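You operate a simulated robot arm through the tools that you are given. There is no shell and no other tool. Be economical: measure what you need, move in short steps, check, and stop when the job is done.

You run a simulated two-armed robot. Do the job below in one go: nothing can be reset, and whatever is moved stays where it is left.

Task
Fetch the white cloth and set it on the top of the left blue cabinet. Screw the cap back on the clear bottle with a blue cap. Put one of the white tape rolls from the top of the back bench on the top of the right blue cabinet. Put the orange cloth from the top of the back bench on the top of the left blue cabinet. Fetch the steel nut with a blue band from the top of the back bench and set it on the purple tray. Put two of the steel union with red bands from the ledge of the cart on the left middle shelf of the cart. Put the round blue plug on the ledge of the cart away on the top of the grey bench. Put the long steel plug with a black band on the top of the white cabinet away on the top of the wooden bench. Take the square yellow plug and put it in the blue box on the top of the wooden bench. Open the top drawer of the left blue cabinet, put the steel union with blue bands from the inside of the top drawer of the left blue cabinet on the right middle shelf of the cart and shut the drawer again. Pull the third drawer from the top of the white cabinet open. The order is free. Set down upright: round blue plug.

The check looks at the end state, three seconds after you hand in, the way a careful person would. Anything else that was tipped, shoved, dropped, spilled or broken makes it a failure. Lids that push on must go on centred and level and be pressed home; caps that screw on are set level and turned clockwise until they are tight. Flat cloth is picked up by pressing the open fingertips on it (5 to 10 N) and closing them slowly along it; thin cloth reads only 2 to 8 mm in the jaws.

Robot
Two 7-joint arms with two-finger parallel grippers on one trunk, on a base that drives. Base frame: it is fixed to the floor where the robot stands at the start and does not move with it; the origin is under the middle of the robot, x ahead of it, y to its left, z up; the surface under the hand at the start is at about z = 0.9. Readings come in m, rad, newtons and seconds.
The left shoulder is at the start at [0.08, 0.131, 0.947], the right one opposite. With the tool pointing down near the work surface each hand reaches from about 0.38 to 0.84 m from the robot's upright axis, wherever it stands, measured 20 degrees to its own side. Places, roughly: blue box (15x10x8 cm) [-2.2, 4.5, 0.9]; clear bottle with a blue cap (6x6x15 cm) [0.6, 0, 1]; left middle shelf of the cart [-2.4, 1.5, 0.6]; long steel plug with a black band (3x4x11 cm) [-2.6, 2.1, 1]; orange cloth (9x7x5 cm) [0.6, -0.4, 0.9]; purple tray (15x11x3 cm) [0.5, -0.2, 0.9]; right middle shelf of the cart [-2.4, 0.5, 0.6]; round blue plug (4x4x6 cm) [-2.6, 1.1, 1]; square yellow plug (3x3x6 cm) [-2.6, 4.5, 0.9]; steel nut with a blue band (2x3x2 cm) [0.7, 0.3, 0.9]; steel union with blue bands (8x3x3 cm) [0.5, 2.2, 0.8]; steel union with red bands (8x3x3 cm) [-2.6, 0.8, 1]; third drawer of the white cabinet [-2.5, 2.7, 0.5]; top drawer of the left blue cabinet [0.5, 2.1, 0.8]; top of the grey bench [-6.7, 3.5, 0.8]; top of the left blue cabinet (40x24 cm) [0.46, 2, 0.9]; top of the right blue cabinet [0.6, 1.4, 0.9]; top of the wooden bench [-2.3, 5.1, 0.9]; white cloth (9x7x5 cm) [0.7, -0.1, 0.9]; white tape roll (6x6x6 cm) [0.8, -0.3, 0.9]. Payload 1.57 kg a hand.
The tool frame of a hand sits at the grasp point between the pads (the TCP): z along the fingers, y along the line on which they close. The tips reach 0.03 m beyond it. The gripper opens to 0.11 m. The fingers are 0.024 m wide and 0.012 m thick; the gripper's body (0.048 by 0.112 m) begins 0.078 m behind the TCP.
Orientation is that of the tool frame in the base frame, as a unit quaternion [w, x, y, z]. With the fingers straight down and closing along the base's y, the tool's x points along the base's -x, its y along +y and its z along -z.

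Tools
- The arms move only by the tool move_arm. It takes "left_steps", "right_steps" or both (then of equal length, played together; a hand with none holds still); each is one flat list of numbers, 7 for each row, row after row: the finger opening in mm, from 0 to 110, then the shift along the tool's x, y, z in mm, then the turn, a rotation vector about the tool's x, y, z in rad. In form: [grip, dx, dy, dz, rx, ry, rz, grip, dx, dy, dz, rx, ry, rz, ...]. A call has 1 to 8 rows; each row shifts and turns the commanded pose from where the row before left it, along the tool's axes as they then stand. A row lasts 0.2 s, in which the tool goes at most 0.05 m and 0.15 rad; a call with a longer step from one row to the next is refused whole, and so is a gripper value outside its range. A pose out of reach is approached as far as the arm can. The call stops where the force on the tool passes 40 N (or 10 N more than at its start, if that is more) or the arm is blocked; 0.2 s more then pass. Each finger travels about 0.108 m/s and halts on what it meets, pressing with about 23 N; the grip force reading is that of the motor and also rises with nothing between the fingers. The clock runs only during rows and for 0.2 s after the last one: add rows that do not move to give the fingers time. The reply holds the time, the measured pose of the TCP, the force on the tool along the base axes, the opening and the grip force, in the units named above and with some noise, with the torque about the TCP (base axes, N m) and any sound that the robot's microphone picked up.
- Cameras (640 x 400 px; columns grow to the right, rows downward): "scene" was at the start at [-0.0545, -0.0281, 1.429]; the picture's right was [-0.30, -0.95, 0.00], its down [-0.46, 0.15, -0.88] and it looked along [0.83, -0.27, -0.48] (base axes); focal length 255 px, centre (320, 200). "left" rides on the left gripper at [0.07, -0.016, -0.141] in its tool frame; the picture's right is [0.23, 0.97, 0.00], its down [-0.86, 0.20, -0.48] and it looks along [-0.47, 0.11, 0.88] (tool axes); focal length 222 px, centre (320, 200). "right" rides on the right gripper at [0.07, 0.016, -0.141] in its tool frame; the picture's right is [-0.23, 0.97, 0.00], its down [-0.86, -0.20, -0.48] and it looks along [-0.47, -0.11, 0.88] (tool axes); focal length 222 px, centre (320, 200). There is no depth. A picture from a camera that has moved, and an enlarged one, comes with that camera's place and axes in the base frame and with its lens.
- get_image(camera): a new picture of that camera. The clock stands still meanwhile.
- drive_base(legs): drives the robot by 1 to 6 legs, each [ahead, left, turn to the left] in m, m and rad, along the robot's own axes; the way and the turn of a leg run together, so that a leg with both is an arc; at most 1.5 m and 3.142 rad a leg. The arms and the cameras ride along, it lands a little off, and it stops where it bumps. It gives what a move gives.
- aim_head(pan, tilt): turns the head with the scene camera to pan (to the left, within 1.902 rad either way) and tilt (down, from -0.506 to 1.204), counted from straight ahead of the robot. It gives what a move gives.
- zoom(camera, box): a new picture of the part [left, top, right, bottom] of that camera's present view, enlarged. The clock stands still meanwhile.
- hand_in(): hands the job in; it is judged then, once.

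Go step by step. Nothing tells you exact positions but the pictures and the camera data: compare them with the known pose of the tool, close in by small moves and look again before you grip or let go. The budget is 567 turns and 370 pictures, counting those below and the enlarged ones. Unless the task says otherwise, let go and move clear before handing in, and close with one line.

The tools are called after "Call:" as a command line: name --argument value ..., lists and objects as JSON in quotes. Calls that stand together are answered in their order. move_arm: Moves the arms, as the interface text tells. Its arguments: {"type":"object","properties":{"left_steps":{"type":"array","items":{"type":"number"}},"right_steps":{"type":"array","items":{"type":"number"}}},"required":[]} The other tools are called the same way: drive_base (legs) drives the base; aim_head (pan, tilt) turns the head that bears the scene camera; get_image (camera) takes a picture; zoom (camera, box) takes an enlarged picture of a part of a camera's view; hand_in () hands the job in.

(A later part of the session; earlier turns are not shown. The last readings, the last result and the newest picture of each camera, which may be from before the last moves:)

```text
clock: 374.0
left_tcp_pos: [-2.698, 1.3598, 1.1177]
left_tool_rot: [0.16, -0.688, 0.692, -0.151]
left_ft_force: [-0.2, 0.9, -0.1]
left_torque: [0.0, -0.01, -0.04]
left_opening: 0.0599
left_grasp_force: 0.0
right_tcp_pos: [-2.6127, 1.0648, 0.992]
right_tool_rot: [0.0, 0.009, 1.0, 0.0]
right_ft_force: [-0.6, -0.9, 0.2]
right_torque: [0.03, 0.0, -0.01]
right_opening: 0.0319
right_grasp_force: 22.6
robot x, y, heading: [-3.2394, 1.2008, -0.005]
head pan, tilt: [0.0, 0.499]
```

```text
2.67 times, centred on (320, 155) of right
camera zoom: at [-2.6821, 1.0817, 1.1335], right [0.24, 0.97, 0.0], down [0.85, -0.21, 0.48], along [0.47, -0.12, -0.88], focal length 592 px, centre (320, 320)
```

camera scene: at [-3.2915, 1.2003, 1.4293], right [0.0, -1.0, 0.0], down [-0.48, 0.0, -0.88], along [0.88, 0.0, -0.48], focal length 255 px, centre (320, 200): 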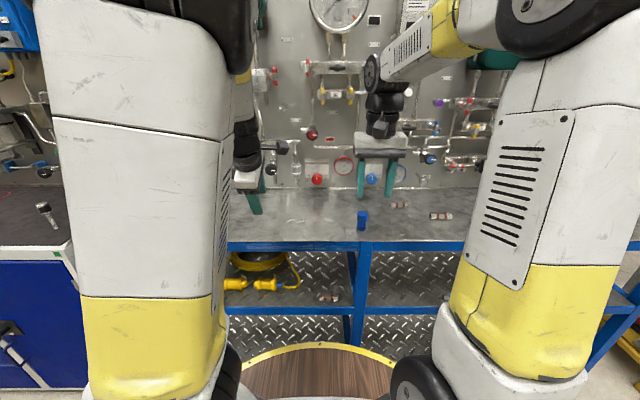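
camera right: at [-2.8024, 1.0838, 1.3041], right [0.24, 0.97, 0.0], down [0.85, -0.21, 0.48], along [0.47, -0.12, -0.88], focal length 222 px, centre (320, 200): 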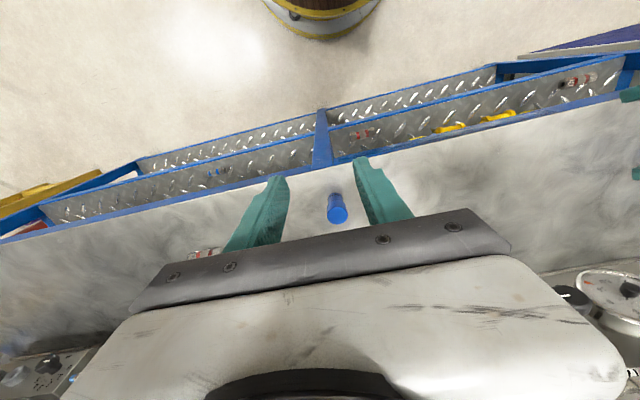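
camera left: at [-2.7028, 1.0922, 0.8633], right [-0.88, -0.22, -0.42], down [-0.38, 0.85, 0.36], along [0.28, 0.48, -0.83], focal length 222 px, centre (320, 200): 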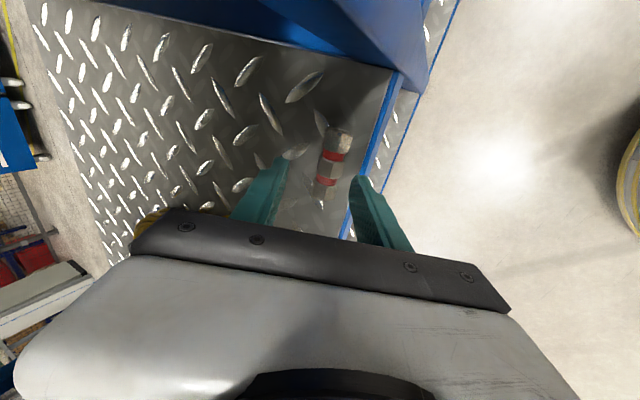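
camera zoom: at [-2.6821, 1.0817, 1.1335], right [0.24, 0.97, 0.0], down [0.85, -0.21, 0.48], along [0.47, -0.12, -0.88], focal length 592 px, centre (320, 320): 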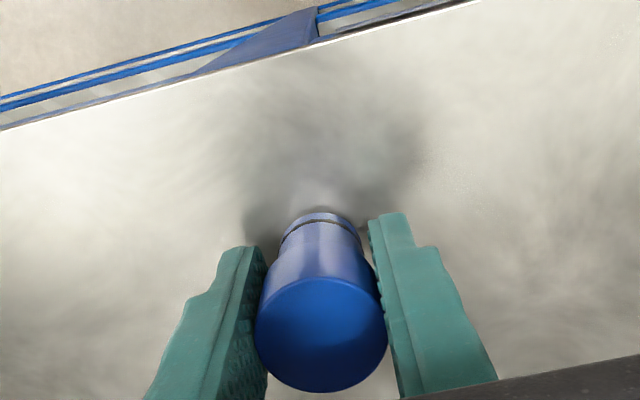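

Call:
move_arm --right_steps '[0, 0, 0, -5, 0, 0, 0, 0, 0, 0, -15, 0, 0, 0, 0, 0, 0, -25, 0, 0, 0, 0, 0, 0, -30, 0, 0, 0, 0, 20, 0, -30, 0, 0, 0, 0, 30, 0, -30, 0, 0, 0, 0, 30, 0, -30, 0, 0, 0, 0, 30, 0, -10, 0, 0, 0]' --left_steps '[60, 0, 0, 0, -0.145, 0, 0, 60, 0, 0, 0, -0.145, 0, 0, 60, 0, 0, 0, -0.146, 0, 0, 60, 0, 0, 0, 0, 0, 0.14, 60, 0, 0, 0, 0, 0, 0.14, 60, 0, 0, 0, 0, 0, 0.14, 60, 0, 0, 0, 0, 0, 0.14, 60, 0, 0, 0, 0, 0, 0.14]'

Call:
move_arm --left_steps '[60, 0, 0, 0, 0, 0, 0.14, 60, 0, 0, 0, 0, 0, 0.14, 60, 0, 0, 0, 0, 0, 0.15, 60, 0, 0, 0, 0, 0, 0.15, 60, 0, 0, 0, 0, 0, 0.15, 60, 0, 0, 0, 0, 0, 0.15]'

Call:
drive_base --legs '[[-0.1, 0, 0], [0, 0.75, 0]]'

Call:
get_image --camera "scene"

Call:
get_image --camera "left"

```text
clock: 375.8
left_tcp_pos: [-2.6959, 1.3589, 1.1182]
left_tool_rot: [0.005, -0.419, 0.908, 0.004]
left_ft_force: [0.1, 1.0, 0.0]
left_torque: [0.03, 0.01, -0.01]
left_opening: 0.0599
left_grasp_force: 0.0
right_tcp_pos: [-2.7221, 1.0677, 1.1684]
right_tool_rot: [0.001, 0.008, 1.0, 0.0]
right_ft_force: [0.6, 0.1, -0.8]
right_torque: [-0.01, 0.06, 0.03]
right_opening: 0.0317
right_grasp_force: 23.0
robot x, y, heading: [-3.2387, 1.2004, -0.005]
head pan, tilt: [0.0, 0.499]
```

```text
clock: 377.2
left_tcp_pos: [-2.6962, 1.3594, 1.1173]
left_tool_rot: [0.003, 0.007, 1.0, 0.006]
left_ft_force: [-0.3, -0.3, 0.2]
left_torque: [0.02, -0.01, -0.04]
left_opening: 0.0602
left_grasp_force: 0.1
right_tcp_pos: [-2.721, 1.0665, 1.1679]
right_tool_rot: [0.001, 0.009, 1.0, 0.0]
right_ft_force: [0.0, -0.2, 0.3]
right_torque: [0.0, -0.01, -0.01]
right_opening: 0.0317
right_grasp_force: 22.7
robot x, y, heading: [-3.2418, 1.2012, -0.001]
head pan, tilt: [0.0, 0.499]
```

```text
clock: 382.1
left_tcp_pos: [-2.7978, 2.127, 1.1174]
left_tool_rot: [0.003, 0.002, 1.0, 0.006]
left_ft_force: [-0.7, 0.4, 0.3]
left_torque: [0.0, 0.01, -0.05]
left_opening: 0.0599
left_grasp_force: 0.0
right_tcp_pos: [-2.8205, 1.8335, 1.1695]
right_tool_rot: [0.001, 0.005, 1.0, 0.0]
right_ft_force: [0.1, -0.3, -1.5]
right_torque: [-0.03, 0.01, 0.01]
right_opening: 0.0316
right_grasp_force: 22.8
robot x, y, heading: [-3.3421, 1.9608, 0.005]
head pan, tilt: [0.0, 0.499]
```

```text
196 pictures are left
camera scene: at [-3.3913, 1.9633, 1.4293], right [0.0, -1.0, 0.0], down [-0.48, 0.0, -0.88], along [0.88, 0.0, -0.48], focal length 255 px, centre (320, 200)
```

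scene: 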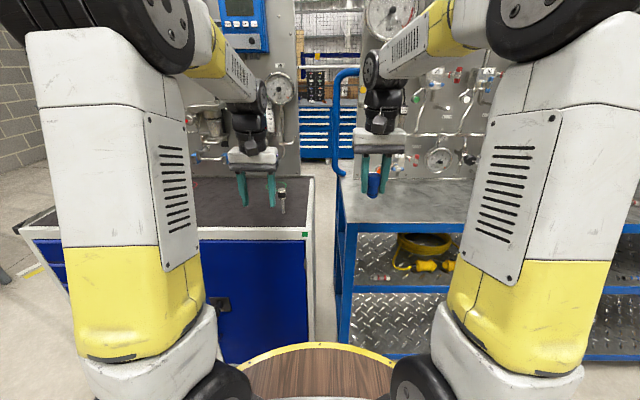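

```text
195 pictures are left
camera left: at [-2.8686, 2.1088, 1.2591], right [-0.22, 0.97, 0.01], down [0.85, 0.19, 0.49], along [0.47, 0.12, -0.87], focal length 222 px, centre (320, 200)
```

left: 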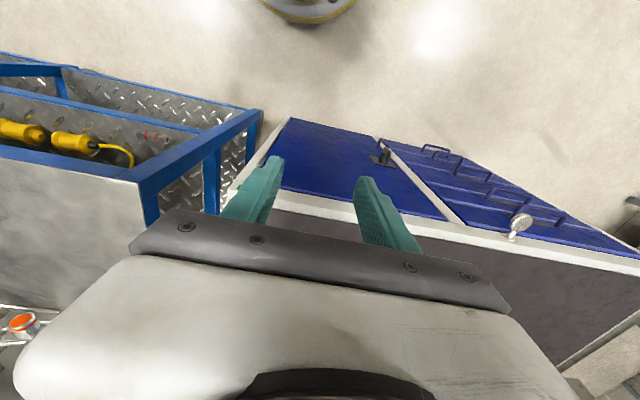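

Call:
zoom --camera "scene" --box '[210, 140, 370, 240]'

Call:
zoom --camera "left" --box '[340, 110, 640, 300]'

Call:
zoom --camera "right" --box '[320, 0, 640, 200]'

```text
4.00 times, centred on (290, 190) of scene
camera zoom: at [-3.3913, 1.9633, 1.4293], right [0.0, -1.0, 0.0], down [-0.48, 0.0, -0.88], along [0.88, 0.0, -0.48], focal length 1020 px, centre (440, 240)
```

zoom: 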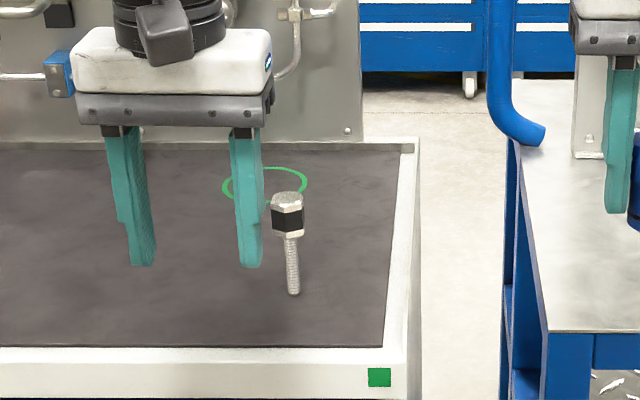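

```text
2.11 times, centred on (490, 205) of left
camera zoom: at [-2.8686, 2.1088, 1.2591], right [-0.22, 0.97, 0.01], down [0.85, 0.19, 0.49], along [0.47, 0.12, -0.87], focal length 468 px, centre (-38, 190)
```

zoom: 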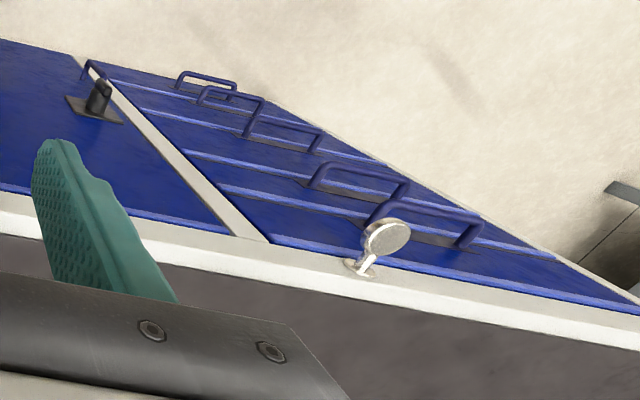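

```text
2.00 times, centred on (480, 100) of right
camera zoom: at [-2.8906, 1.851, 1.3099], right [0.24, 0.97, 0.0], down [0.85, -0.21, 0.48], along [0.47, -0.11, -0.88], focal length 444 px, centre (0, 400)
```

zoom: 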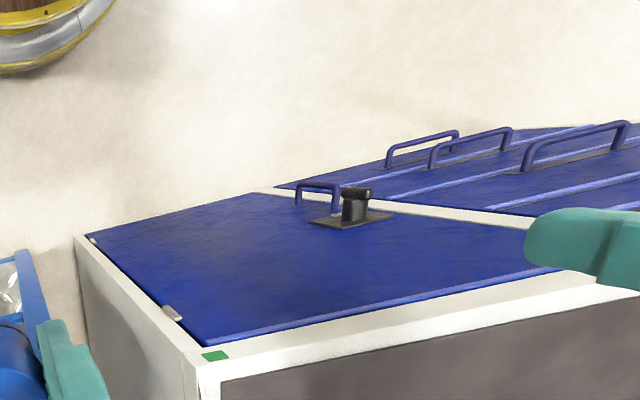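

The steel plug stands head-up at about [−2.59, 2.10] on the cabinet top (z≈0.94). I bring the left hand above it.

Call:
move_arm --left_steps '[70, -41, -5.5, 0, 0, 0, 0, 70, -41, -5.5, 0, 0, 0, 0, 70, -41, -5.5, 0, 0, 0, 0, 70, -41, -5.5, 0, 0, 0, 0, 70, -41, -5.5, 0, 0, 0, 0, 70, 0, 0, 0, 0, 0, 0]'

Call:
zoom --camera "left" --box '[200, 80, 440, 230]'

Call:
zoom --camera "scene" --box '[210, 140, 370, 240]'

```text
clock: 383.5
left_tcp_pos: [-2.596, 2.0959, 1.1175]
left_tool_rot: [0.002, 0.003, 1.0, 0.006]
left_ft_force: [-0.4, -1.2, 0.0]
left_torque: [0.01, 0.01, -0.02]
left_opening: 0.0702
left_grasp_force: 0.0
right_tcp_pos: [-2.8204, 1.8352, 1.1686]
right_tool_rot: [0.001, 0.006, 1.0, 0.0]
right_ft_force: [-0.7, -0.1, -0.7]
right_torque: [-0.01, 0.03, -0.01]
right_opening: 0.032
right_grasp_force: 22.9
robot x, y, heading: [-3.3414, 1.9628, 0.008]
head pan, tilt: [0.0, 0.499]
```

```text
2.67 times, centred on (320, 155) of left
camera zoom: at [-2.6654, 2.078, 1.2594], right [-0.22, 0.97, 0.01], down [0.85, 0.19, 0.49], along [0.47, 0.12, -0.87], focal length 592 px, centre (320, 320)
```

zoom: 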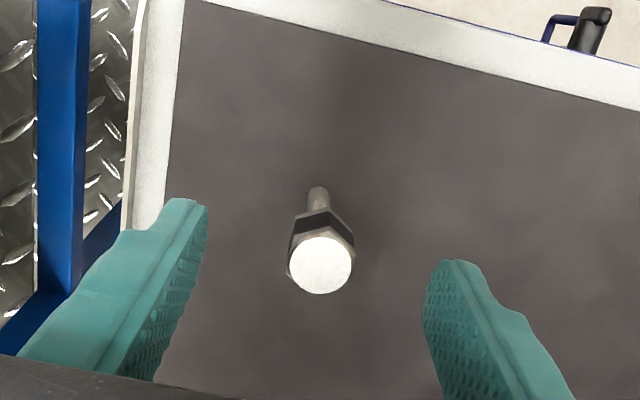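

```text
4.00 times, centred on (290, 190) of scene
camera zoom: at [-3.3912, 1.9633, 1.4293], right [0.0, -1.0, 0.0], down [-0.48, 0.0, -0.88], along [0.88, 0.0, -0.48], focal length 1020 px, centre (440, 240)
```

zoom: 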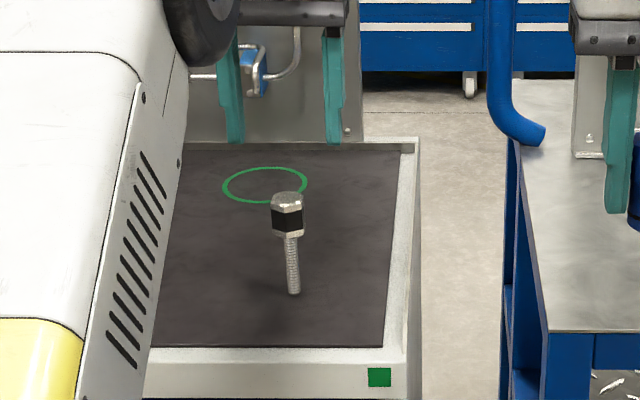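

The plug head is at [−2.566, 2.104], top z≈1.02. I descend around the head and grip.

Call:
move_arm --left_steps '[70, -30, 8, 0, 0, 0, 0, 70, 0, 0, 35, 0, 0, 0, 70, 0, 0, 40, 0, 0, 0, 70, 0, 0, 35, 0, 0, 0, 70, 0, 0, 0, 0, 0, 0]'

Call:
zoom --camera "left" --box '[200, 80, 440, 230]'

```text
clock: 384.7
left_tcp_pos: [-2.5609, 2.1062, 1.0084]
left_tool_rot: [0.004, 0.003, 1.0, 0.006]
left_ft_force: [-0.8, -0.3, 0.4]
left_torque: [-0.02, 0.0, 0.02]
left_opening: 0.0702
left_grasp_force: 0.0
right_tcp_pos: [-2.821, 1.8337, 1.1693]
right_tool_rot: [0.001, 0.005, 1.0, -0.001]
right_ft_force: [0.8, 0.4, 0.3]
right_torque: [0.01, 0.01, 0.03]
right_opening: 0.0319
right_grasp_force: 23.1
robot x, y, heading: [-3.3408, 1.9608, 0.002]
head pan, tilt: [0.0, 0.499]
```

```text
2.67 times, centred on (320, 155) of left
camera zoom: at [-2.6318, 2.0879, 1.1506], right [-0.22, 0.97, 0.01], down [0.85, 0.19, 0.49], along [0.47, 0.12, -0.87], focal length 592 px, centre (320, 320)
```

zoom: 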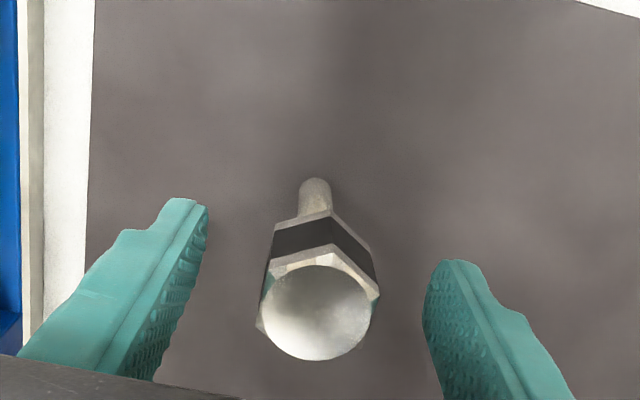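

Call:
move_arm --left_steps '[55, 0, 0, 0, 0, 0, 0, 45, 0, 0, 0, 0, 0, 0, 36, 0, 0, 0, 0, 0, 0, 28, 0, 0, 0, 0, 0, 0, 20, 0, 0, 0, 0, 0, 0, 10, 0, 0, 0, 0, 0, 0, 0, 0, 0, 0, 0, 0, 0]'

Call:
move_arm --left_steps '[0, 0, 0, -5, 0, 0, 0, 0, 0, 0, -12, 0, 0, 0, 0, 0, 0, -20, 0, 0, 0, 0, 0, 0, -25, 0, 0, 0, 0, 10, 0, -25, 0, 0, 0, 0, 30, 0, -25, 0, 0, 0, 0, 35, 0, -20, 0, 0, 0, 0, 35, 0, 0, 0, 0, 0]'

Call:
zoom --camera "left" --box '[200, 80, 440, 230]'

Call:
zoom --camera "scene" --box '[210, 100, 370, 200]'

```text
clock: 386.3
left_tcp_pos: [-2.5621, 2.105, 1.0102]
left_tool_rot: [0.003, 0.003, 1.0, 0.007]
left_ft_force: [0.0, 0.2, 0.7]
left_torque: [-0.04, -0.03, 0.0]
left_opening: 0.0279
left_grasp_force: 23.3
right_tcp_pos: [-2.82, 1.8352, 1.1691]
right_tool_rot: [0.001, 0.005, 1.0, 0.0]
right_ft_force: [0.4, -0.3, -0.8]
right_torque: [0.05, -0.03, 0.0]
right_opening: 0.0317
right_grasp_force: 23.1
robot x, y, heading: [-3.3399, 1.9652, 0.009]
head pan, tilt: [0.0, 0.499]
```

```text
clock: 388.1
left_tcp_pos: [-2.6734, 2.1073, 1.139]
left_tool_rot: [0.004, 0.002, 1.0, 0.006]
left_ft_force: [0.8, -0.2, -2.5]
left_torque: [0.03, 0.04, 0.01]
left_opening: 0.0279
left_grasp_force: 22.9
right_tcp_pos: [-2.8201, 1.8345, 1.1686]
right_tool_rot: [0.001, 0.005, 1.0, 0.0]
right_ft_force: [0.9, -0.6, -1.0]
right_torque: [0.02, 0.04, -0.02]
right_opening: 0.0317
right_grasp_force: 22.9
robot x, y, heading: [-3.3422, 1.9664, 0.01]
head pan, tilt: [0.0, 0.499]
```

```text
2.67 times, centred on (320, 155) of left
camera zoom: at [-2.7433, 2.0893, 1.2811], right [-0.22, 0.98, 0.01], down [0.85, 0.19, 0.49], along [0.47, 0.12, -0.87], focal length 592 px, centre (320, 320)
```

zoom: 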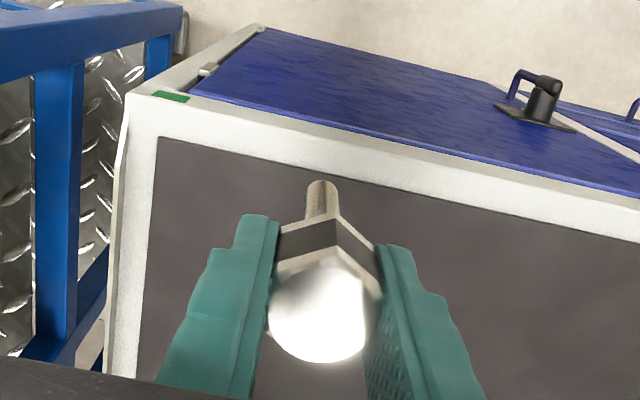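

```text
4.00 times, centred on (290, 150) of scene
camera zoom: at [-3.3908, 1.9632, 1.4293], right [0.0, -1.0, 0.0], down [-0.48, 0.0, -0.88], along [0.88, 0.0, -0.48], focal length 1020 px, centre (440, 400)
```

zoom: 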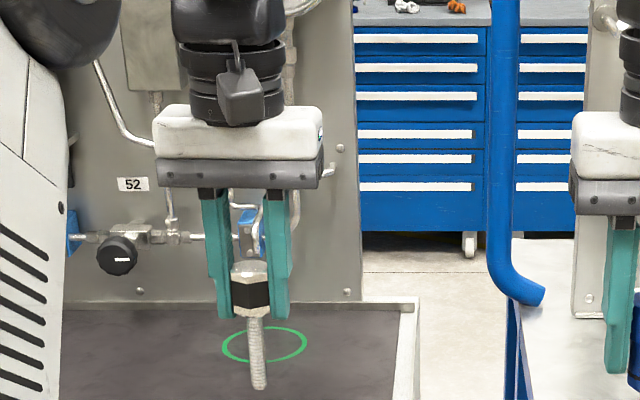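

Steel plug held. I back off and look along +y toward the wooden bench.

Call:
drive_base --legs '[[-0.3, 0, -0.005], [0, 1.2, 0]]'

Call:
aim_head --pan 0.7 --tilt 0.4

Call:
get_image --camera "scene"

Call:
aim_head --pan -0.3 --tilt 0.6

Call:
get_image --camera "scene"

```text
clock: 395.8
left_tcp_pos: [-2.9764, 3.3008, 1.1397]
left_tool_rot: [0.002, 0.003, 1.0, 0.006]
left_ft_force: [0.1, 0.1, -1.2]
left_torque: [0.02, -0.04, 0.0]
left_opening: 0.0277
left_grasp_force: 22.7
right_tcp_pos: [-3.1238, 3.0278, 1.1691]
right_tool_rot: [0.001, 0.004, 1.0, 0.0]
right_ft_force: [-0.3, 0.4, -1.1]
right_torque: [-0.02, 0.0, 0.0]
right_opening: 0.0317
right_grasp_force: 23.2
robot x, y, heading: [-3.6412, 3.1598, 0.004]
head pan, tilt: [0.0, 0.499]
```

```text
clock: 396.9
left_tcp_pos: [-2.9763, 3.3025, 1.1401]
left_tool_rot: [0.004, 0.001, 1.0, 0.006]
left_ft_force: [0.6, -0.4, -2.7]
left_torque: [-0.02, 0.02, 0.0]
left_opening: 0.0277
left_grasp_force: 23.1
right_tcp_pos: [-3.1231, 3.0288, 1.1688]
right_tool_rot: [0.001, 0.004, 1.0, 0.0]
right_ft_force: [-0.6, 0.2, -1.0]
right_torque: [0.0, 0.01, 0.0]
right_opening: 0.032
right_grasp_force: 22.8
robot x, y, heading: [-3.6405, 3.156, 0.004]
head pan, tilt: [0.7, 0.4]
```

```text
186 pictures are left
camera scene: at [-3.715, 3.2154, 1.4385], right [0.65, -0.76, 0.0], down [-0.3, -0.25, -0.92], along [0.7, 0.6, -0.39], focal length 255 px, centre (320, 200)
```

scene: 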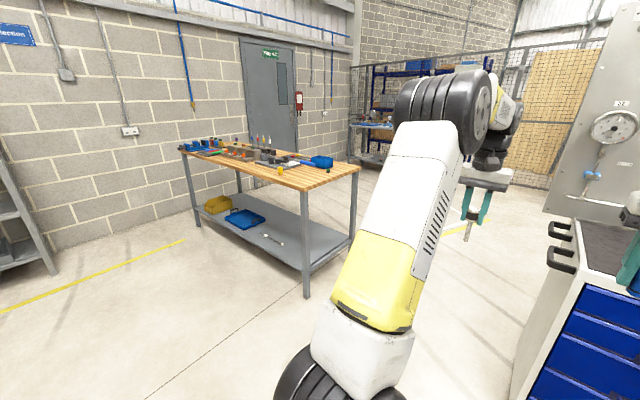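

```text
clock: 398.2
left_tcp_pos: [-2.9765, 3.3016, 1.1394]
left_tool_rot: [0.003, 0.002, 1.0, 0.006]
left_ft_force: [-0.1, 0.0, -2.0]
left_torque: [-0.03, -0.02, -0.03]
left_opening: 0.0279
left_grasp_force: 22.9
right_tcp_pos: [-3.1246, 3.0288, 1.1684]
right_tool_rot: [0.0, 0.004, 1.0, 0.001]
right_ft_force: [0.3, 0.1, -0.2]
right_torque: [0.0, 0.04, -0.01]
right_opening: 0.0318
right_grasp_force: 22.7
robot x, y, heading: [-3.6458, 3.1578, 0.003]
head pan, tilt: [-0.3, 0.6]
```

```text
185 pictures are left
camera scene: at [-3.701, 3.1297, 1.4203], right [-0.29, -0.96, 0.0], down [-0.54, 0.16, -0.83], along [0.79, -0.24, -0.56], focal length 255 px, centre (320, 200)
```

scene: 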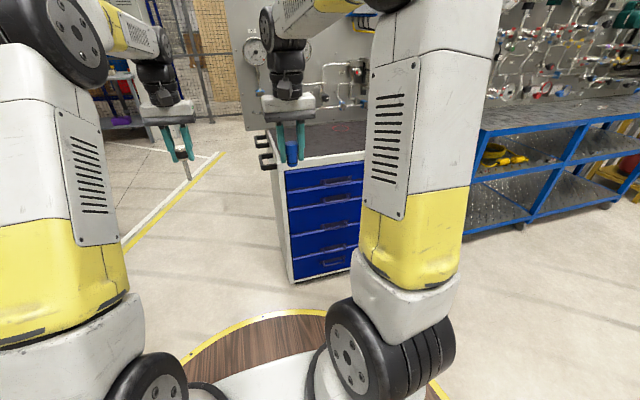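

The wooden bench spans x −2.70…−2.07, y 4.22…5.95, with the blue box at [−2.2, 4.5] and the yellow plug near [−2.55, 4.6]. I drive in front of it.

Call:
drive_base --legs '[[0, 1.4, 0]]'

Call:
aim_head --pan 0.0 --tilt 0.45

Call:
get_image --camera "scene"

```text
clock: 405.2
left_tcp_pos: [-2.9673, 4.7137, 1.1402]
left_tool_rot: [0.004, 0.011, 1.0, 0.006]
left_ft_force: [0.7, -0.8, -1.7]
left_torque: [0.01, -0.02, 0.04]
left_opening: 0.028
left_grasp_force: 22.9
right_tcp_pos: [-3.1199, 4.4436, 1.1688]
right_tool_rot: [0.002, 0.014, 1.0, 0.0]
right_ft_force: [-0.4, 0.2, -0.9]
right_torque: [-0.02, -0.02, 0.02]
right_opening: 0.0319
right_grasp_force: 23.2
robot x, y, heading: [-3.6373, 4.5819, -0.015]
head pan, tilt: [-0.3, 0.6]
```

```text
clock: 406.1
left_tcp_pos: [-2.967, 4.7141, 1.1404]
left_tool_rot: [0.004, 0.012, 1.0, 0.007]
left_ft_force: [-0.5, -0.3, -1.8]
left_torque: [0.03, 0.0, 0.02]
left_opening: 0.0277
left_grasp_force: 22.6
right_tcp_pos: [-3.1208, 4.444, 1.1695]
right_tool_rot: [0.001, 0.014, 1.0, 0.0]
right_ft_force: [0.4, 0.0, -0.8]
right_torque: [-0.03, 0.03, 0.01]
right_opening: 0.0321
right_grasp_force: 22.9
robot x, y, heading: [-3.6428, 4.5823, -0.017]
head pan, tilt: [0.0, 0.45]
```

```text
184 pictures are left
camera scene: at [-3.6875, 4.5824, 1.4338], right [-0.01, -1.0, 0.0], down [-0.44, 0.01, -0.9], along [0.9, -0.01, -0.44], focal length 255 px, centre (320, 200)
```

scene: 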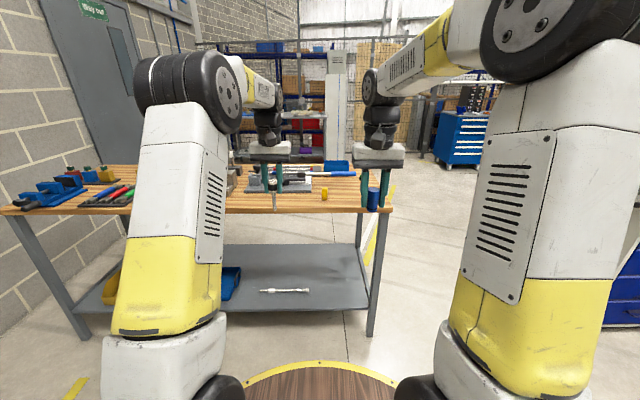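

Call:
drive_base --legs '[[0, -0.2, 0.017], [0.42, 0, 0]]'

Call:
aim_head --pan 0.0 --tilt 0.6

Call:
get_image --camera "scene"

Call:
get_image --camera "left"

```text
clock: 409.9
left_tcp_pos: [-2.5438, 4.5185, 1.1394]
left_tool_rot: [0.003, 0.007, 1.0, 0.006]
left_ft_force: [0.3, -0.5, -1.4]
left_torque: [-0.01, 0.0, -0.01]
left_opening: 0.0276
left_grasp_force: 23.0
right_tcp_pos: [-2.6934, 4.2466, 1.1688]
right_tool_rot: [0.0, 0.009, 1.0, 0.0]
right_ft_force: [0.8, 0.5, -0.1]
right_torque: [-0.02, 0.02, 0.0]
right_opening: 0.0318
right_grasp_force: 23.3
robot x, y, heading: [-3.2145, 4.3813, -0.007]
head pan, tilt: [0.0, 0.45]
```

```text
clock: 410.6
left_tcp_pos: [-2.5442, 4.5178, 1.1399]
left_tool_rot: [0.004, 0.007, 1.0, 0.005]
left_ft_force: [0.6, 0.0, -1.7]
left_torque: [-0.03, -0.01, 0.02]
left_opening: 0.0279
left_grasp_force: 23.0
right_tcp_pos: [-2.6925, 4.2463, 1.1694]
right_tool_rot: [0.0, 0.009, 1.0, -0.001]
right_ft_force: [0.1, 0.8, -0.2]
right_torque: [-0.01, -0.06, -0.03]
right_opening: 0.032
right_grasp_force: 23.2
robot x, y, heading: [-3.2162, 4.3815, -0.005]
head pan, tilt: [0.0, 0.6]
```

```text
183 pictures are left
camera scene: at [-3.2651, 4.3801, 1.4203], right [0.0, -1.0, 0.0], down [-0.56, 0.0, -0.83], along [0.83, 0.0, -0.56], focal length 255 px, centre (320, 200)
```

scene: 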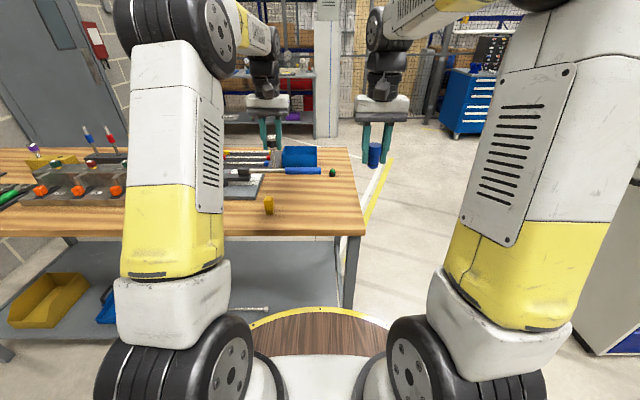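

```text
182 pictures are left
camera left: at [-2.6136, 4.5012, 1.2812], right [-0.21, 0.98, 0.01], down [0.85, 0.18, 0.49], along [0.47, 0.11, -0.87], focal length 222 px, centre (320, 200)
```

left: 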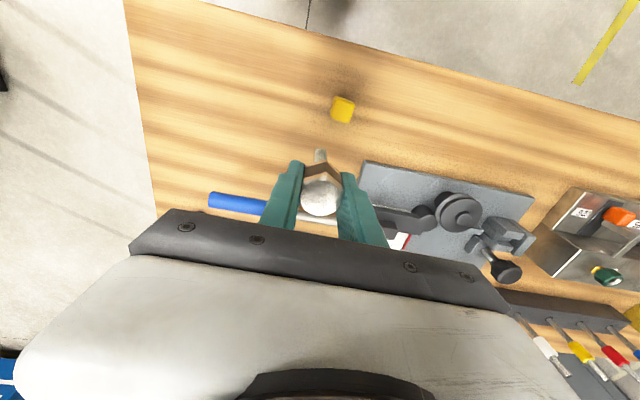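

Call:
move_arm --left_steps '[0, 4, -20, 0, 0, 0, 0, 0, 8, -35, 0, 0, 0, 0, 0, 8, -38, 0, 0, 0, 0, 0, 6, -35, 5, 0, 0, 0, 0, 0, 0, 30, 0, 0, 0, 0, 0, 0, 35, 0, 0, 0, 0, 0, 0, 35, 0, 0, 0, 0, 0, 0, 20, 0, 0, 0]'

Call:
move_arm --left_steps '[0, 0, 0, 10, 0, 0, 0, 0, 0, 0, 5, 0, 0, 0, 0, 0, 0, 3, 0, 0, 0, 0, 0, 0, 0, 0, 0, 0]'

Call:
get_image --camera "left"

Call:
zoom --camera "scene" --box '[220, 100, 400, 240]'

```text
clock: 412.4
left_tcp_pos: [-2.5701, 4.3932, 1.0118]
left_tool_rot: [0.004, 0.007, 1.0, 0.007]
left_ft_force: [0.0, 0.7, -1.3]
left_torque: [-0.02, -0.01, 0.0]
left_opening: 0.0278
left_grasp_force: 23.2
right_tcp_pos: [-2.6928, 4.2469, 1.1693]
right_tool_rot: [0.001, 0.009, 1.0, 0.001]
right_ft_force: [-0.2, 0.0, -0.4]
right_torque: [0.01, 0.02, -0.01]
right_opening: 0.0319
right_grasp_force: 22.5
robot x, y, heading: [-3.2136, 4.3795, -0.002]
head pan, tilt: [0.0, 0.6]
```

```text
clock: 413.4
left_tcp_pos: [-2.5694, 4.3932, 0.9944]
left_tool_rot: [0.003, 0.008, 1.0, 0.006]
left_ft_force: [-0.8, -0.8, -1.9]
left_torque: [0.02, 0.01, -0.01]
left_opening: 0.0279
left_grasp_force: 22.9
right_tcp_pos: [-2.6926, 4.246, 1.1691]
right_tool_rot: [0.001, 0.01, 1.0, 0.0]
right_ft_force: [0.4, 0.5, -0.4]
right_torque: [-0.03, -0.01, 0.01]
right_opening: 0.0319
right_grasp_force: 23.1
robot x, y, heading: [-3.2113, 4.3777, -0.01]
head pan, tilt: [0.0, 0.6]
```

```text
181 pictures are left
camera left: at [-2.6398, 4.3756, 1.1362], right [-0.21, 0.98, 0.01], down [0.85, 0.18, 0.49], along [0.47, 0.11, -0.87], focal length 222 px, centre (320, 200)
```

left: 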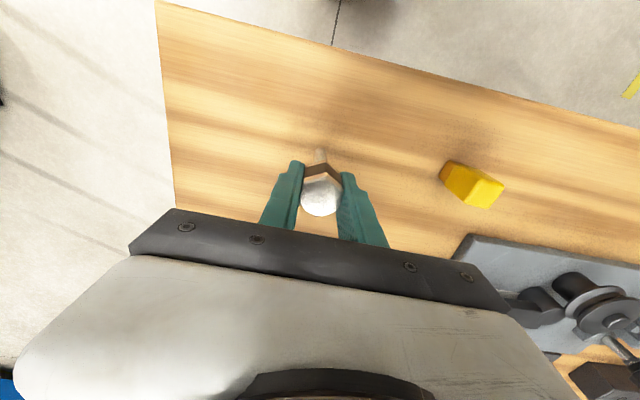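

```text
2.86 times, centred on (310, 170) of scene
camera zoom: at [-3.2651, 4.3801, 1.4202], right [0.0, -1.0, 0.0], down [-0.57, 0.0, -0.82], along [0.82, 0.0, -0.57], focal length 728 px, centre (349, 286)
```

zoom: 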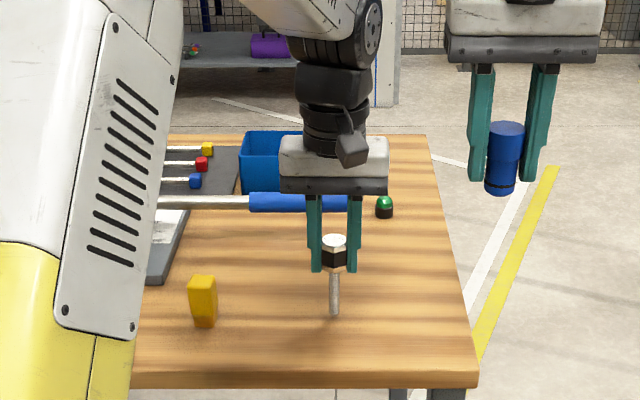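

Call:
move_arm --left_steps '[0, 0, 0, 3, 0, 0, 0, 0, 0, 0, 2, 0, 0, 0, 0, 0, 0, 2, 0, 0, 0, 0, 0, 0, 0, 0, 0, 0]'

```text
clock: 414.4
left_tcp_pos: [-2.5686, 4.3917, 0.9879]
left_tool_rot: [0.004, 0.007, 1.0, 0.006]
left_ft_force: [-2.8, 2.0, 8.3]
left_torque: [0.16, 0.25, -0.04]
left_opening: 0.0276
left_grasp_force: 22.4
right_tcp_pos: [-2.6937, 4.2473, 1.1696]
right_tool_rot: [0.001, 0.009, 1.0, -0.001]
right_ft_force: [0.5, 0.9, 0.7]
right_torque: [0.0, 0.0, -0.03]
right_opening: 0.0318
right_grasp_force: 22.8
robot x, y, heading: [-3.2156, 4.38, -0.004]
head pan, tilt: [0.0, 0.6]
```

Contact made. I release very gradually so the plug stays standing.

Call:
move_arm --left_steps '[0, 0, 0, -0.5, 0, 0, 0, 29, 0, 0, 0, 0, 0, 0, 31, 0, 0, 0, 0, 0, 0, 34, 0, 0, 0, 0, 0, 0, 40, 0, 0, 0, 0, 0, 0, 50, 0, 0, 0, 0, 0, 0, 60, 0, 0, 0, 0, 0, 0, 60, 0, 0, -15, 0, 0, 0]'

Call:
zoom --camera "scene" --box '[220, 100, 400, 240]'

Call:
get_image --camera "left"

```text
clock: 416.2
left_tcp_pos: [-2.5697, 4.3921, 1.0039]
left_tool_rot: [0.003, 0.007, 1.0, 0.006]
left_ft_force: [1.1, -0.2, 0.1]
left_torque: [0.02, -0.05, 0.0]
left_opening: 0.0599
left_grasp_force: 0.0
right_tcp_pos: [-2.6931, 4.2459, 1.1688]
right_tool_rot: [0.001, 0.009, 1.0, 0.0]
right_ft_force: [0.0, -0.7, -0.8]
right_torque: [0.01, 0.02, -0.01]
right_opening: 0.0318
right_grasp_force: 23.5
robot x, y, heading: [-3.2123, 4.3803, -0.005]
head pan, tilt: [0.0, 0.6]
```

```text
2.86 times, centred on (310, 170) of scene
camera zoom: at [-3.2651, 4.3801, 1.4202], right [0.0, -1.0, 0.0], down [-0.57, 0.0, -0.82], along [0.82, 0.0, -0.57], focal length 728 px, centre (349, 286)
```

zoom: 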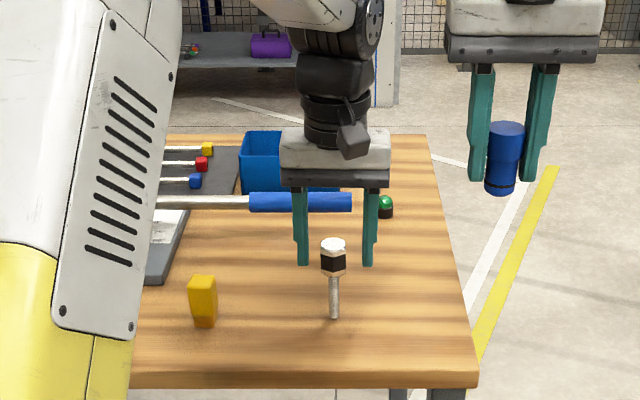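

```text
178 pictures are left
camera left: at [-2.6403, 4.3744, 1.1449], right [-0.21, 0.98, 0.01], down [0.85, 0.18, 0.49], along [0.47, 0.11, -0.87], focal length 222 px, centre (320, 200)
```

left: 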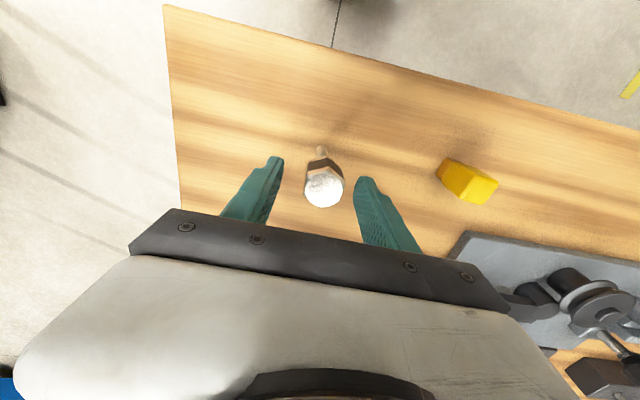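

It stands. I rise straight up and go above the yellow plug.

Call:
move_arm --left_steps '[60, 0, 0, -30, 0, 0, 0, 60, 0, 0, -40, 0, 0, 0, 60, 0, 0, -40, 0, 0, 0, 60, 1, 40, 0, 0, 0, 0, 60, 3, 40, 0, 0, 0, 0, 60, 3, 38, 0, 0, 0, 0, 60, 3, 37, 10, 0, 0, 0, 60, 0, 0, 30, 0, 0, 0]'

Call:
zoom --camera "left" --box '[200, 50, 440, 200]'

```text
clock: 418.0
left_tcp_pos: [-2.5782, 4.5478, 1.0736]
left_tool_rot: [0.004, 0.007, 1.0, 0.007]
left_ft_force: [0.4, 0.1, 0.8]
left_torque: [-0.01, 0.02, -0.01]
left_opening: 0.0601
left_grasp_force: 0.2
right_tcp_pos: [-2.6937, 4.2471, 1.1683]
right_tool_rot: [0.001, 0.009, 1.0, -0.001]
right_ft_force: [-1.8, 0.0, -0.2]
right_torque: [-0.02, 0.04, -0.05]
right_opening: 0.0318
right_grasp_force: 23.4
robot x, y, heading: [-3.2143, 4.3815, -0.007]
head pan, tilt: [0.0, 0.6]
```

```text
2.67 times, centred on (320, 125) of left
camera zoom: at [-2.6487, 4.5293, 1.2157], right [-0.21, 0.98, 0.01], down [0.85, 0.18, 0.49], along [0.47, 0.11, -0.87], focal length 592 px, centre (320, 400)
```

zoom: 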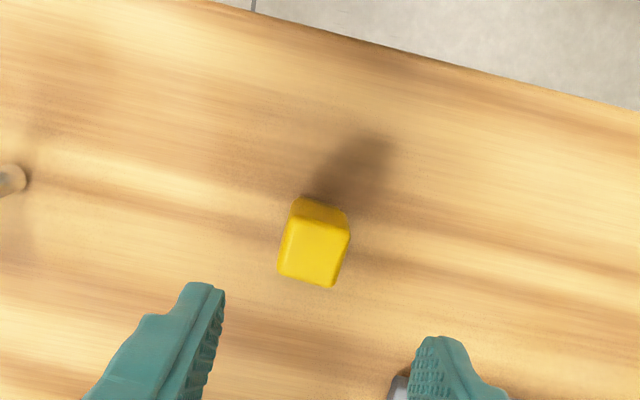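

Call:
move_arm --left_steps '[60, 4, -5, 30, 0, 0, 0, 60, 0, 0, 40, 0, 0, 0, 60, 0, 0, 40, 0, 0, 0, 60, 0, 0, 17, 0, 0, 0, 45, 0, 0, 0, 0, 0, 0, 35, 0, 0, 0, 0, 0, 0, 20, 0, 0, 0, 0, 0, 0, 0, 0, 0, 0, 0, 0, 0]'

Call:
move_arm --left_steps '[0, 0, 0, 0, 0, 0, 0, 0, 0, 0, -5, 0, 0, 0, 0, 0, 0, -15, 0, 0, 0, 0, 0, 0, -25, 0, 0, 0, 0, 0, 0, -35, 0, 0, 0, 0, 0, 0, -35, 0, 0, 0, 0, 0, 0, -40, 0, 0, 0, 0, 0, 0, -40, 0, 0, 0]'

Call:
get_image --camera "left"

Call:
zoom --camera "scene" --box '[220, 80, 400, 220]'

```text
clock: 419.8
left_tcp_pos: [-2.5818, 4.5427, 0.9472]
left_tool_rot: [0.004, 0.006, 1.0, 0.006]
left_ft_force: [-0.7, -0.7, -0.5]
left_torque: [-0.01, 0.01, -0.01]
left_opening: 0.0277
left_grasp_force: 22.9
right_tcp_pos: [-2.6922, 4.2464, 1.1686]
right_tool_rot: [0.001, 0.01, 1.0, 0.0]
right_ft_force: [0.3, -0.1, -0.7]
right_torque: [-0.01, 0.01, 0.01]
right_opening: 0.0319
right_grasp_force: 22.7
robot x, y, heading: [-3.2129, 4.3835, -0.004]
head pan, tilt: [0.0, 0.6]
```

```text
clock: 421.6
left_tcp_pos: [-2.5828, 4.5416, 1.1434]
left_tool_rot: [0.004, 0.007, 1.0, 0.006]
left_ft_force: [0.1, 0.3, -0.8]
left_torque: [0.03, 0.0, 0.06]
left_opening: 0.0276
left_grasp_force: 23.3
right_tcp_pos: [-2.6923, 4.2469, 1.1686]
right_tool_rot: [0.001, 0.009, 1.0, 0.0]
right_ft_force: [0.6, 0.4, -1.9]
right_torque: [-0.01, 0.01, 0.01]
right_opening: 0.0318
right_grasp_force: 23.2
robot x, y, heading: [-3.2138, 4.3819, -0.005]
head pan, tilt: [0.0, 0.6]
```

```text
176 pictures are left
camera left: at [-2.6535, 4.5236, 1.2859], right [-0.21, 0.98, 0.01], down [0.85, 0.18, 0.49], along [0.47, 0.11, -0.87], focal length 222 px, centre (320, 200)
```

left: 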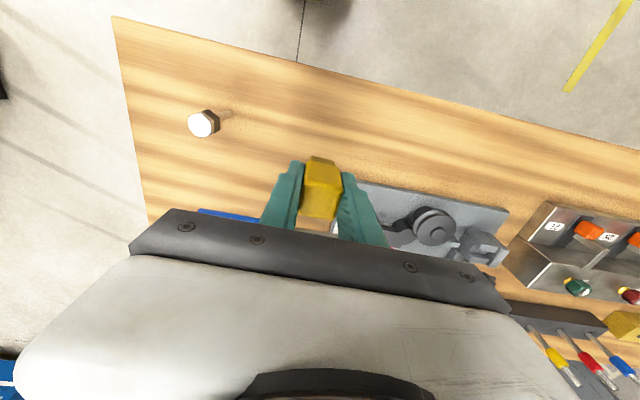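

```text
2.86 times, centred on (310, 150) of scene
camera zoom: at [-3.265, 4.3801, 1.4202], right [0.0, -1.0, 0.0], down [-0.57, 0.0, -0.82], along [0.82, 0.0, -0.57], focal length 728 px, centre (349, 343)
```

zoom: 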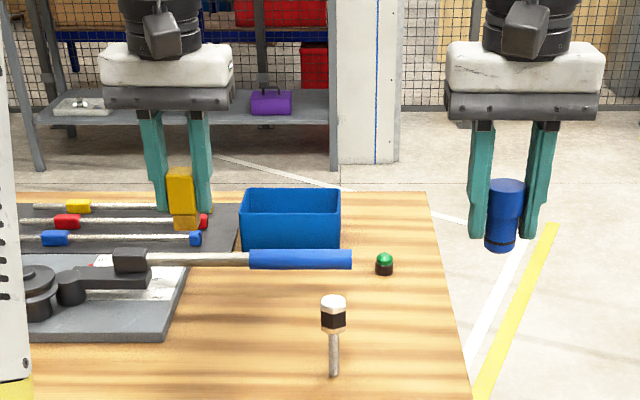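

The blue box at about [−2.195, 4.47] is too far from this side, so I'll approach from the bench's right end. I back out and drive into the corridor.

Call:
drive_base --legs '[[-0.25, 0, 0], [0, -0.72, 0]]'

Call:
aim_head --pan 0.0 --tilt 0.6

Call:
get_image --camera "scene"

```text
clock: 426.9
left_tcp_pos: [-2.8325, 3.8313, 1.1437]
left_tool_rot: [0.003, -0.001, 1.0, 0.007]
left_ft_force: [0.7, -0.1, -1.1]
left_torque: [-0.02, -0.03, -0.02]
left_opening: 0.0277
left_grasp_force: 23.0
right_tcp_pos: [-2.9384, 3.5349, 1.169]
right_tool_rot: [0.001, 0.003, 1.0, 0.0]
right_ft_force: [-0.9, -0.1, -1.1]
right_torque: [-0.01, 0.0, 0.01]
right_opening: 0.0318
right_grasp_force: 22.7
robot x, y, heading: [-3.459, 3.6604, 0.012]
head pan, tilt: [0.0, 0.6]
```

```text
clock: 427.5
left_tcp_pos: [-2.8318, 3.8303, 1.1438]
left_tool_rot: [0.003, 0.0, 1.0, 0.007]
left_ft_force: [-0.8, 0.8, -1.4]
left_torque: [0.0, 0.02, 0.0]
left_opening: 0.0277
left_grasp_force: 22.8
right_tcp_pos: [-2.9378, 3.5357, 1.1677]
right_tool_rot: [0.0, 0.002, 1.0, 0.001]
right_ft_force: [0.0, -0.2, -0.3]
right_torque: [0.0, -0.04, 0.03]
right_opening: 0.0319
right_grasp_force: 23.3
robot x, y, heading: [-3.4588, 3.661, 0.01]
head pan, tilt: [0.0, 0.6]
```

```text
174 pictures are left
camera scene: at [-3.5117, 3.6602, 1.4202], right [0.01, -1.0, 0.0], down [-0.57, -0.01, -0.82], along [0.82, 0.01, -0.57], focal length 255 px, centre (320, 200)
```

scene: 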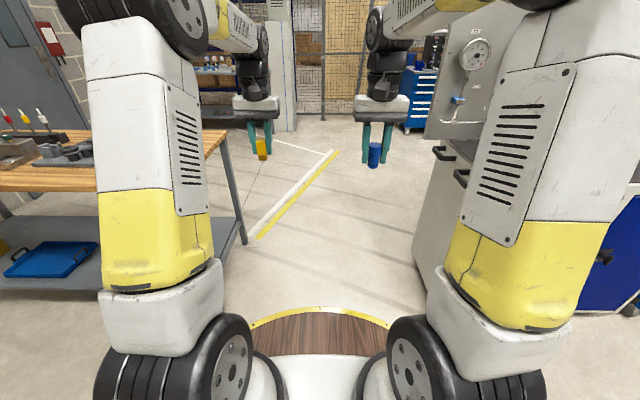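

The corridor is clear. I drive in and turn to face the bench end.

Call:
drive_base --legs '[[1.35, 0, -0.01], [0, 0, 1.571]]'

Call:
get_image --camera "scene"

Call:
get_image --camera "left"

```text
clock: 438.1
left_tcp_pos: [-2.2832, 4.2922, 1.145]
left_tool_rot: [-0.002, -0.704, 0.71, 0.007]
left_ft_force: [0.0, -0.7, -0.5]
left_torque: [-0.01, 0.0, 0.0]
left_opening: 0.0278
left_grasp_force: 22.8
right_tcp_pos: [-1.987, 4.1827, 1.1692]
right_tool_rot: [0.001, -0.702, 0.712, 0.001]
right_ft_force: [-0.1, -0.3, 0.9]
right_torque: [-0.03, 0.01, -0.01]
right_opening: 0.032
right_grasp_force: 22.6
robot x, y, heading: [-2.1154, 3.6615, 1.571]
head pan, tilt: [0.0, 0.6]
```

```text
173 pictures are left
camera scene: at [-2.1201, 3.6115, 1.4202], right [1.0, 0.0, 0.0], down [0.0, -0.57, -0.82], along [0.0, 0.82, -0.57], focal length 255 px, centre (320, 200)
```

scene: 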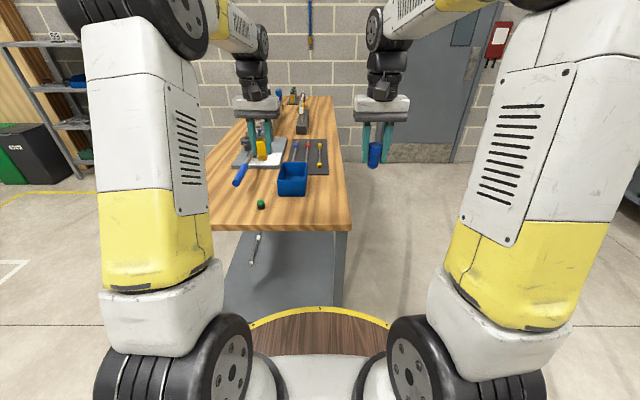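

```text
172 pictures are left
camera left: at [-2.2646, 4.2204, 1.2856], right [-0.98, -0.22, 0.01], down [-0.19, 0.85, 0.49], along [-0.12, 0.47, -0.87], focal length 222 px, centre (320, 200)
```

left: 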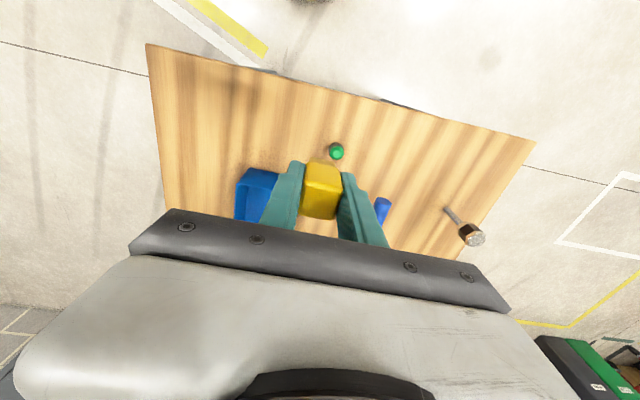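

The box centre is near [−2.22, 4.46]. I drive 0.15 m closer and position above it.

Call:
drive_base --legs '[[0.15, 0, 0]]'

Call:
move_arm --left_steps '[0, -8, -20, 0, 0, 0, 0, 0, -10, -25, 0, 0, 0, 0, 0, 0, -18, 0, 0, 0, 0, 0, 0, 0, 0, 0, 0, 0]'

Call:
get_image --camera "left"

Call:
zoom --camera "scene" --box '[210, 100, 370, 230]'

```text
clock: 439.4
left_tcp_pos: [-2.2845, 4.4434, 1.1437]
left_tool_rot: [-0.002, -0.704, 0.71, 0.006]
left_ft_force: [0.0, 0.1, -0.3]
left_torque: [0.01, 0.01, -0.01]
left_opening: 0.0275
left_grasp_force: 23.0
right_tcp_pos: [-1.9886, 4.3357, 1.1686]
right_tool_rot: [0.002, -0.703, 0.711, 0.0]
right_ft_force: [-1.0, -0.1, -1.1]
right_torque: [0.03, 0.02, 0.02]
right_opening: 0.0322
right_grasp_force: 22.8
robot x, y, heading: [-2.1169, 3.816, 1.574]
head pan, tilt: [0.0, 0.6]
```

```text
clock: 440.4
left_tcp_pos: [-2.2222, 4.4595, 1.1436]
left_tool_rot: [-0.002, -0.705, 0.709, 0.007]
left_ft_force: [0.2, 0.4, -0.5]
left_torque: [0.0, 0.0, 0.0]
left_opening: 0.0277
left_grasp_force: 23.4
right_tcp_pos: [-1.989, 4.3348, 1.1697]
right_tool_rot: [0.0, -0.703, 0.711, 0.0]
right_ft_force: [-0.5, 0.0, -0.7]
right_torque: [0.0, 0.0, -0.01]
right_opening: 0.0321
right_grasp_force: 23.6
robot x, y, heading: [-2.1193, 3.8155, 1.572]
head pan, tilt: [0.0, 0.6]
```

```text
171 pictures are left
camera left: at [-2.2032, 4.3888, 1.285], right [-0.98, -0.22, 0.01], down [-0.19, 0.85, 0.49], along [-0.12, 0.47, -0.87], focal length 222 px, centre (320, 200)
```

left: 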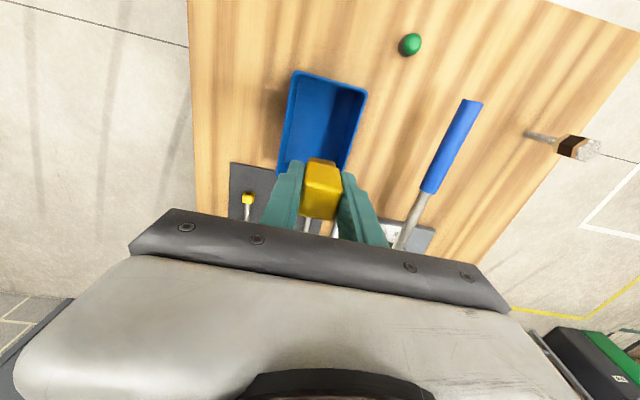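

```text
3.08 times, centred on (290, 165) of scene
camera zoom: at [-2.1202, 3.763, 1.4202], right [1.0, 0.0, 0.0], down [0.0, -0.57, -0.82], along [0.0, 0.82, -0.57], focal length 784 px, centre (412, 308)
```

zoom: 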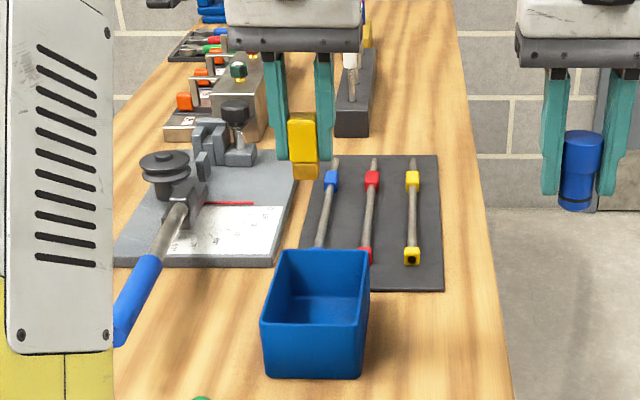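

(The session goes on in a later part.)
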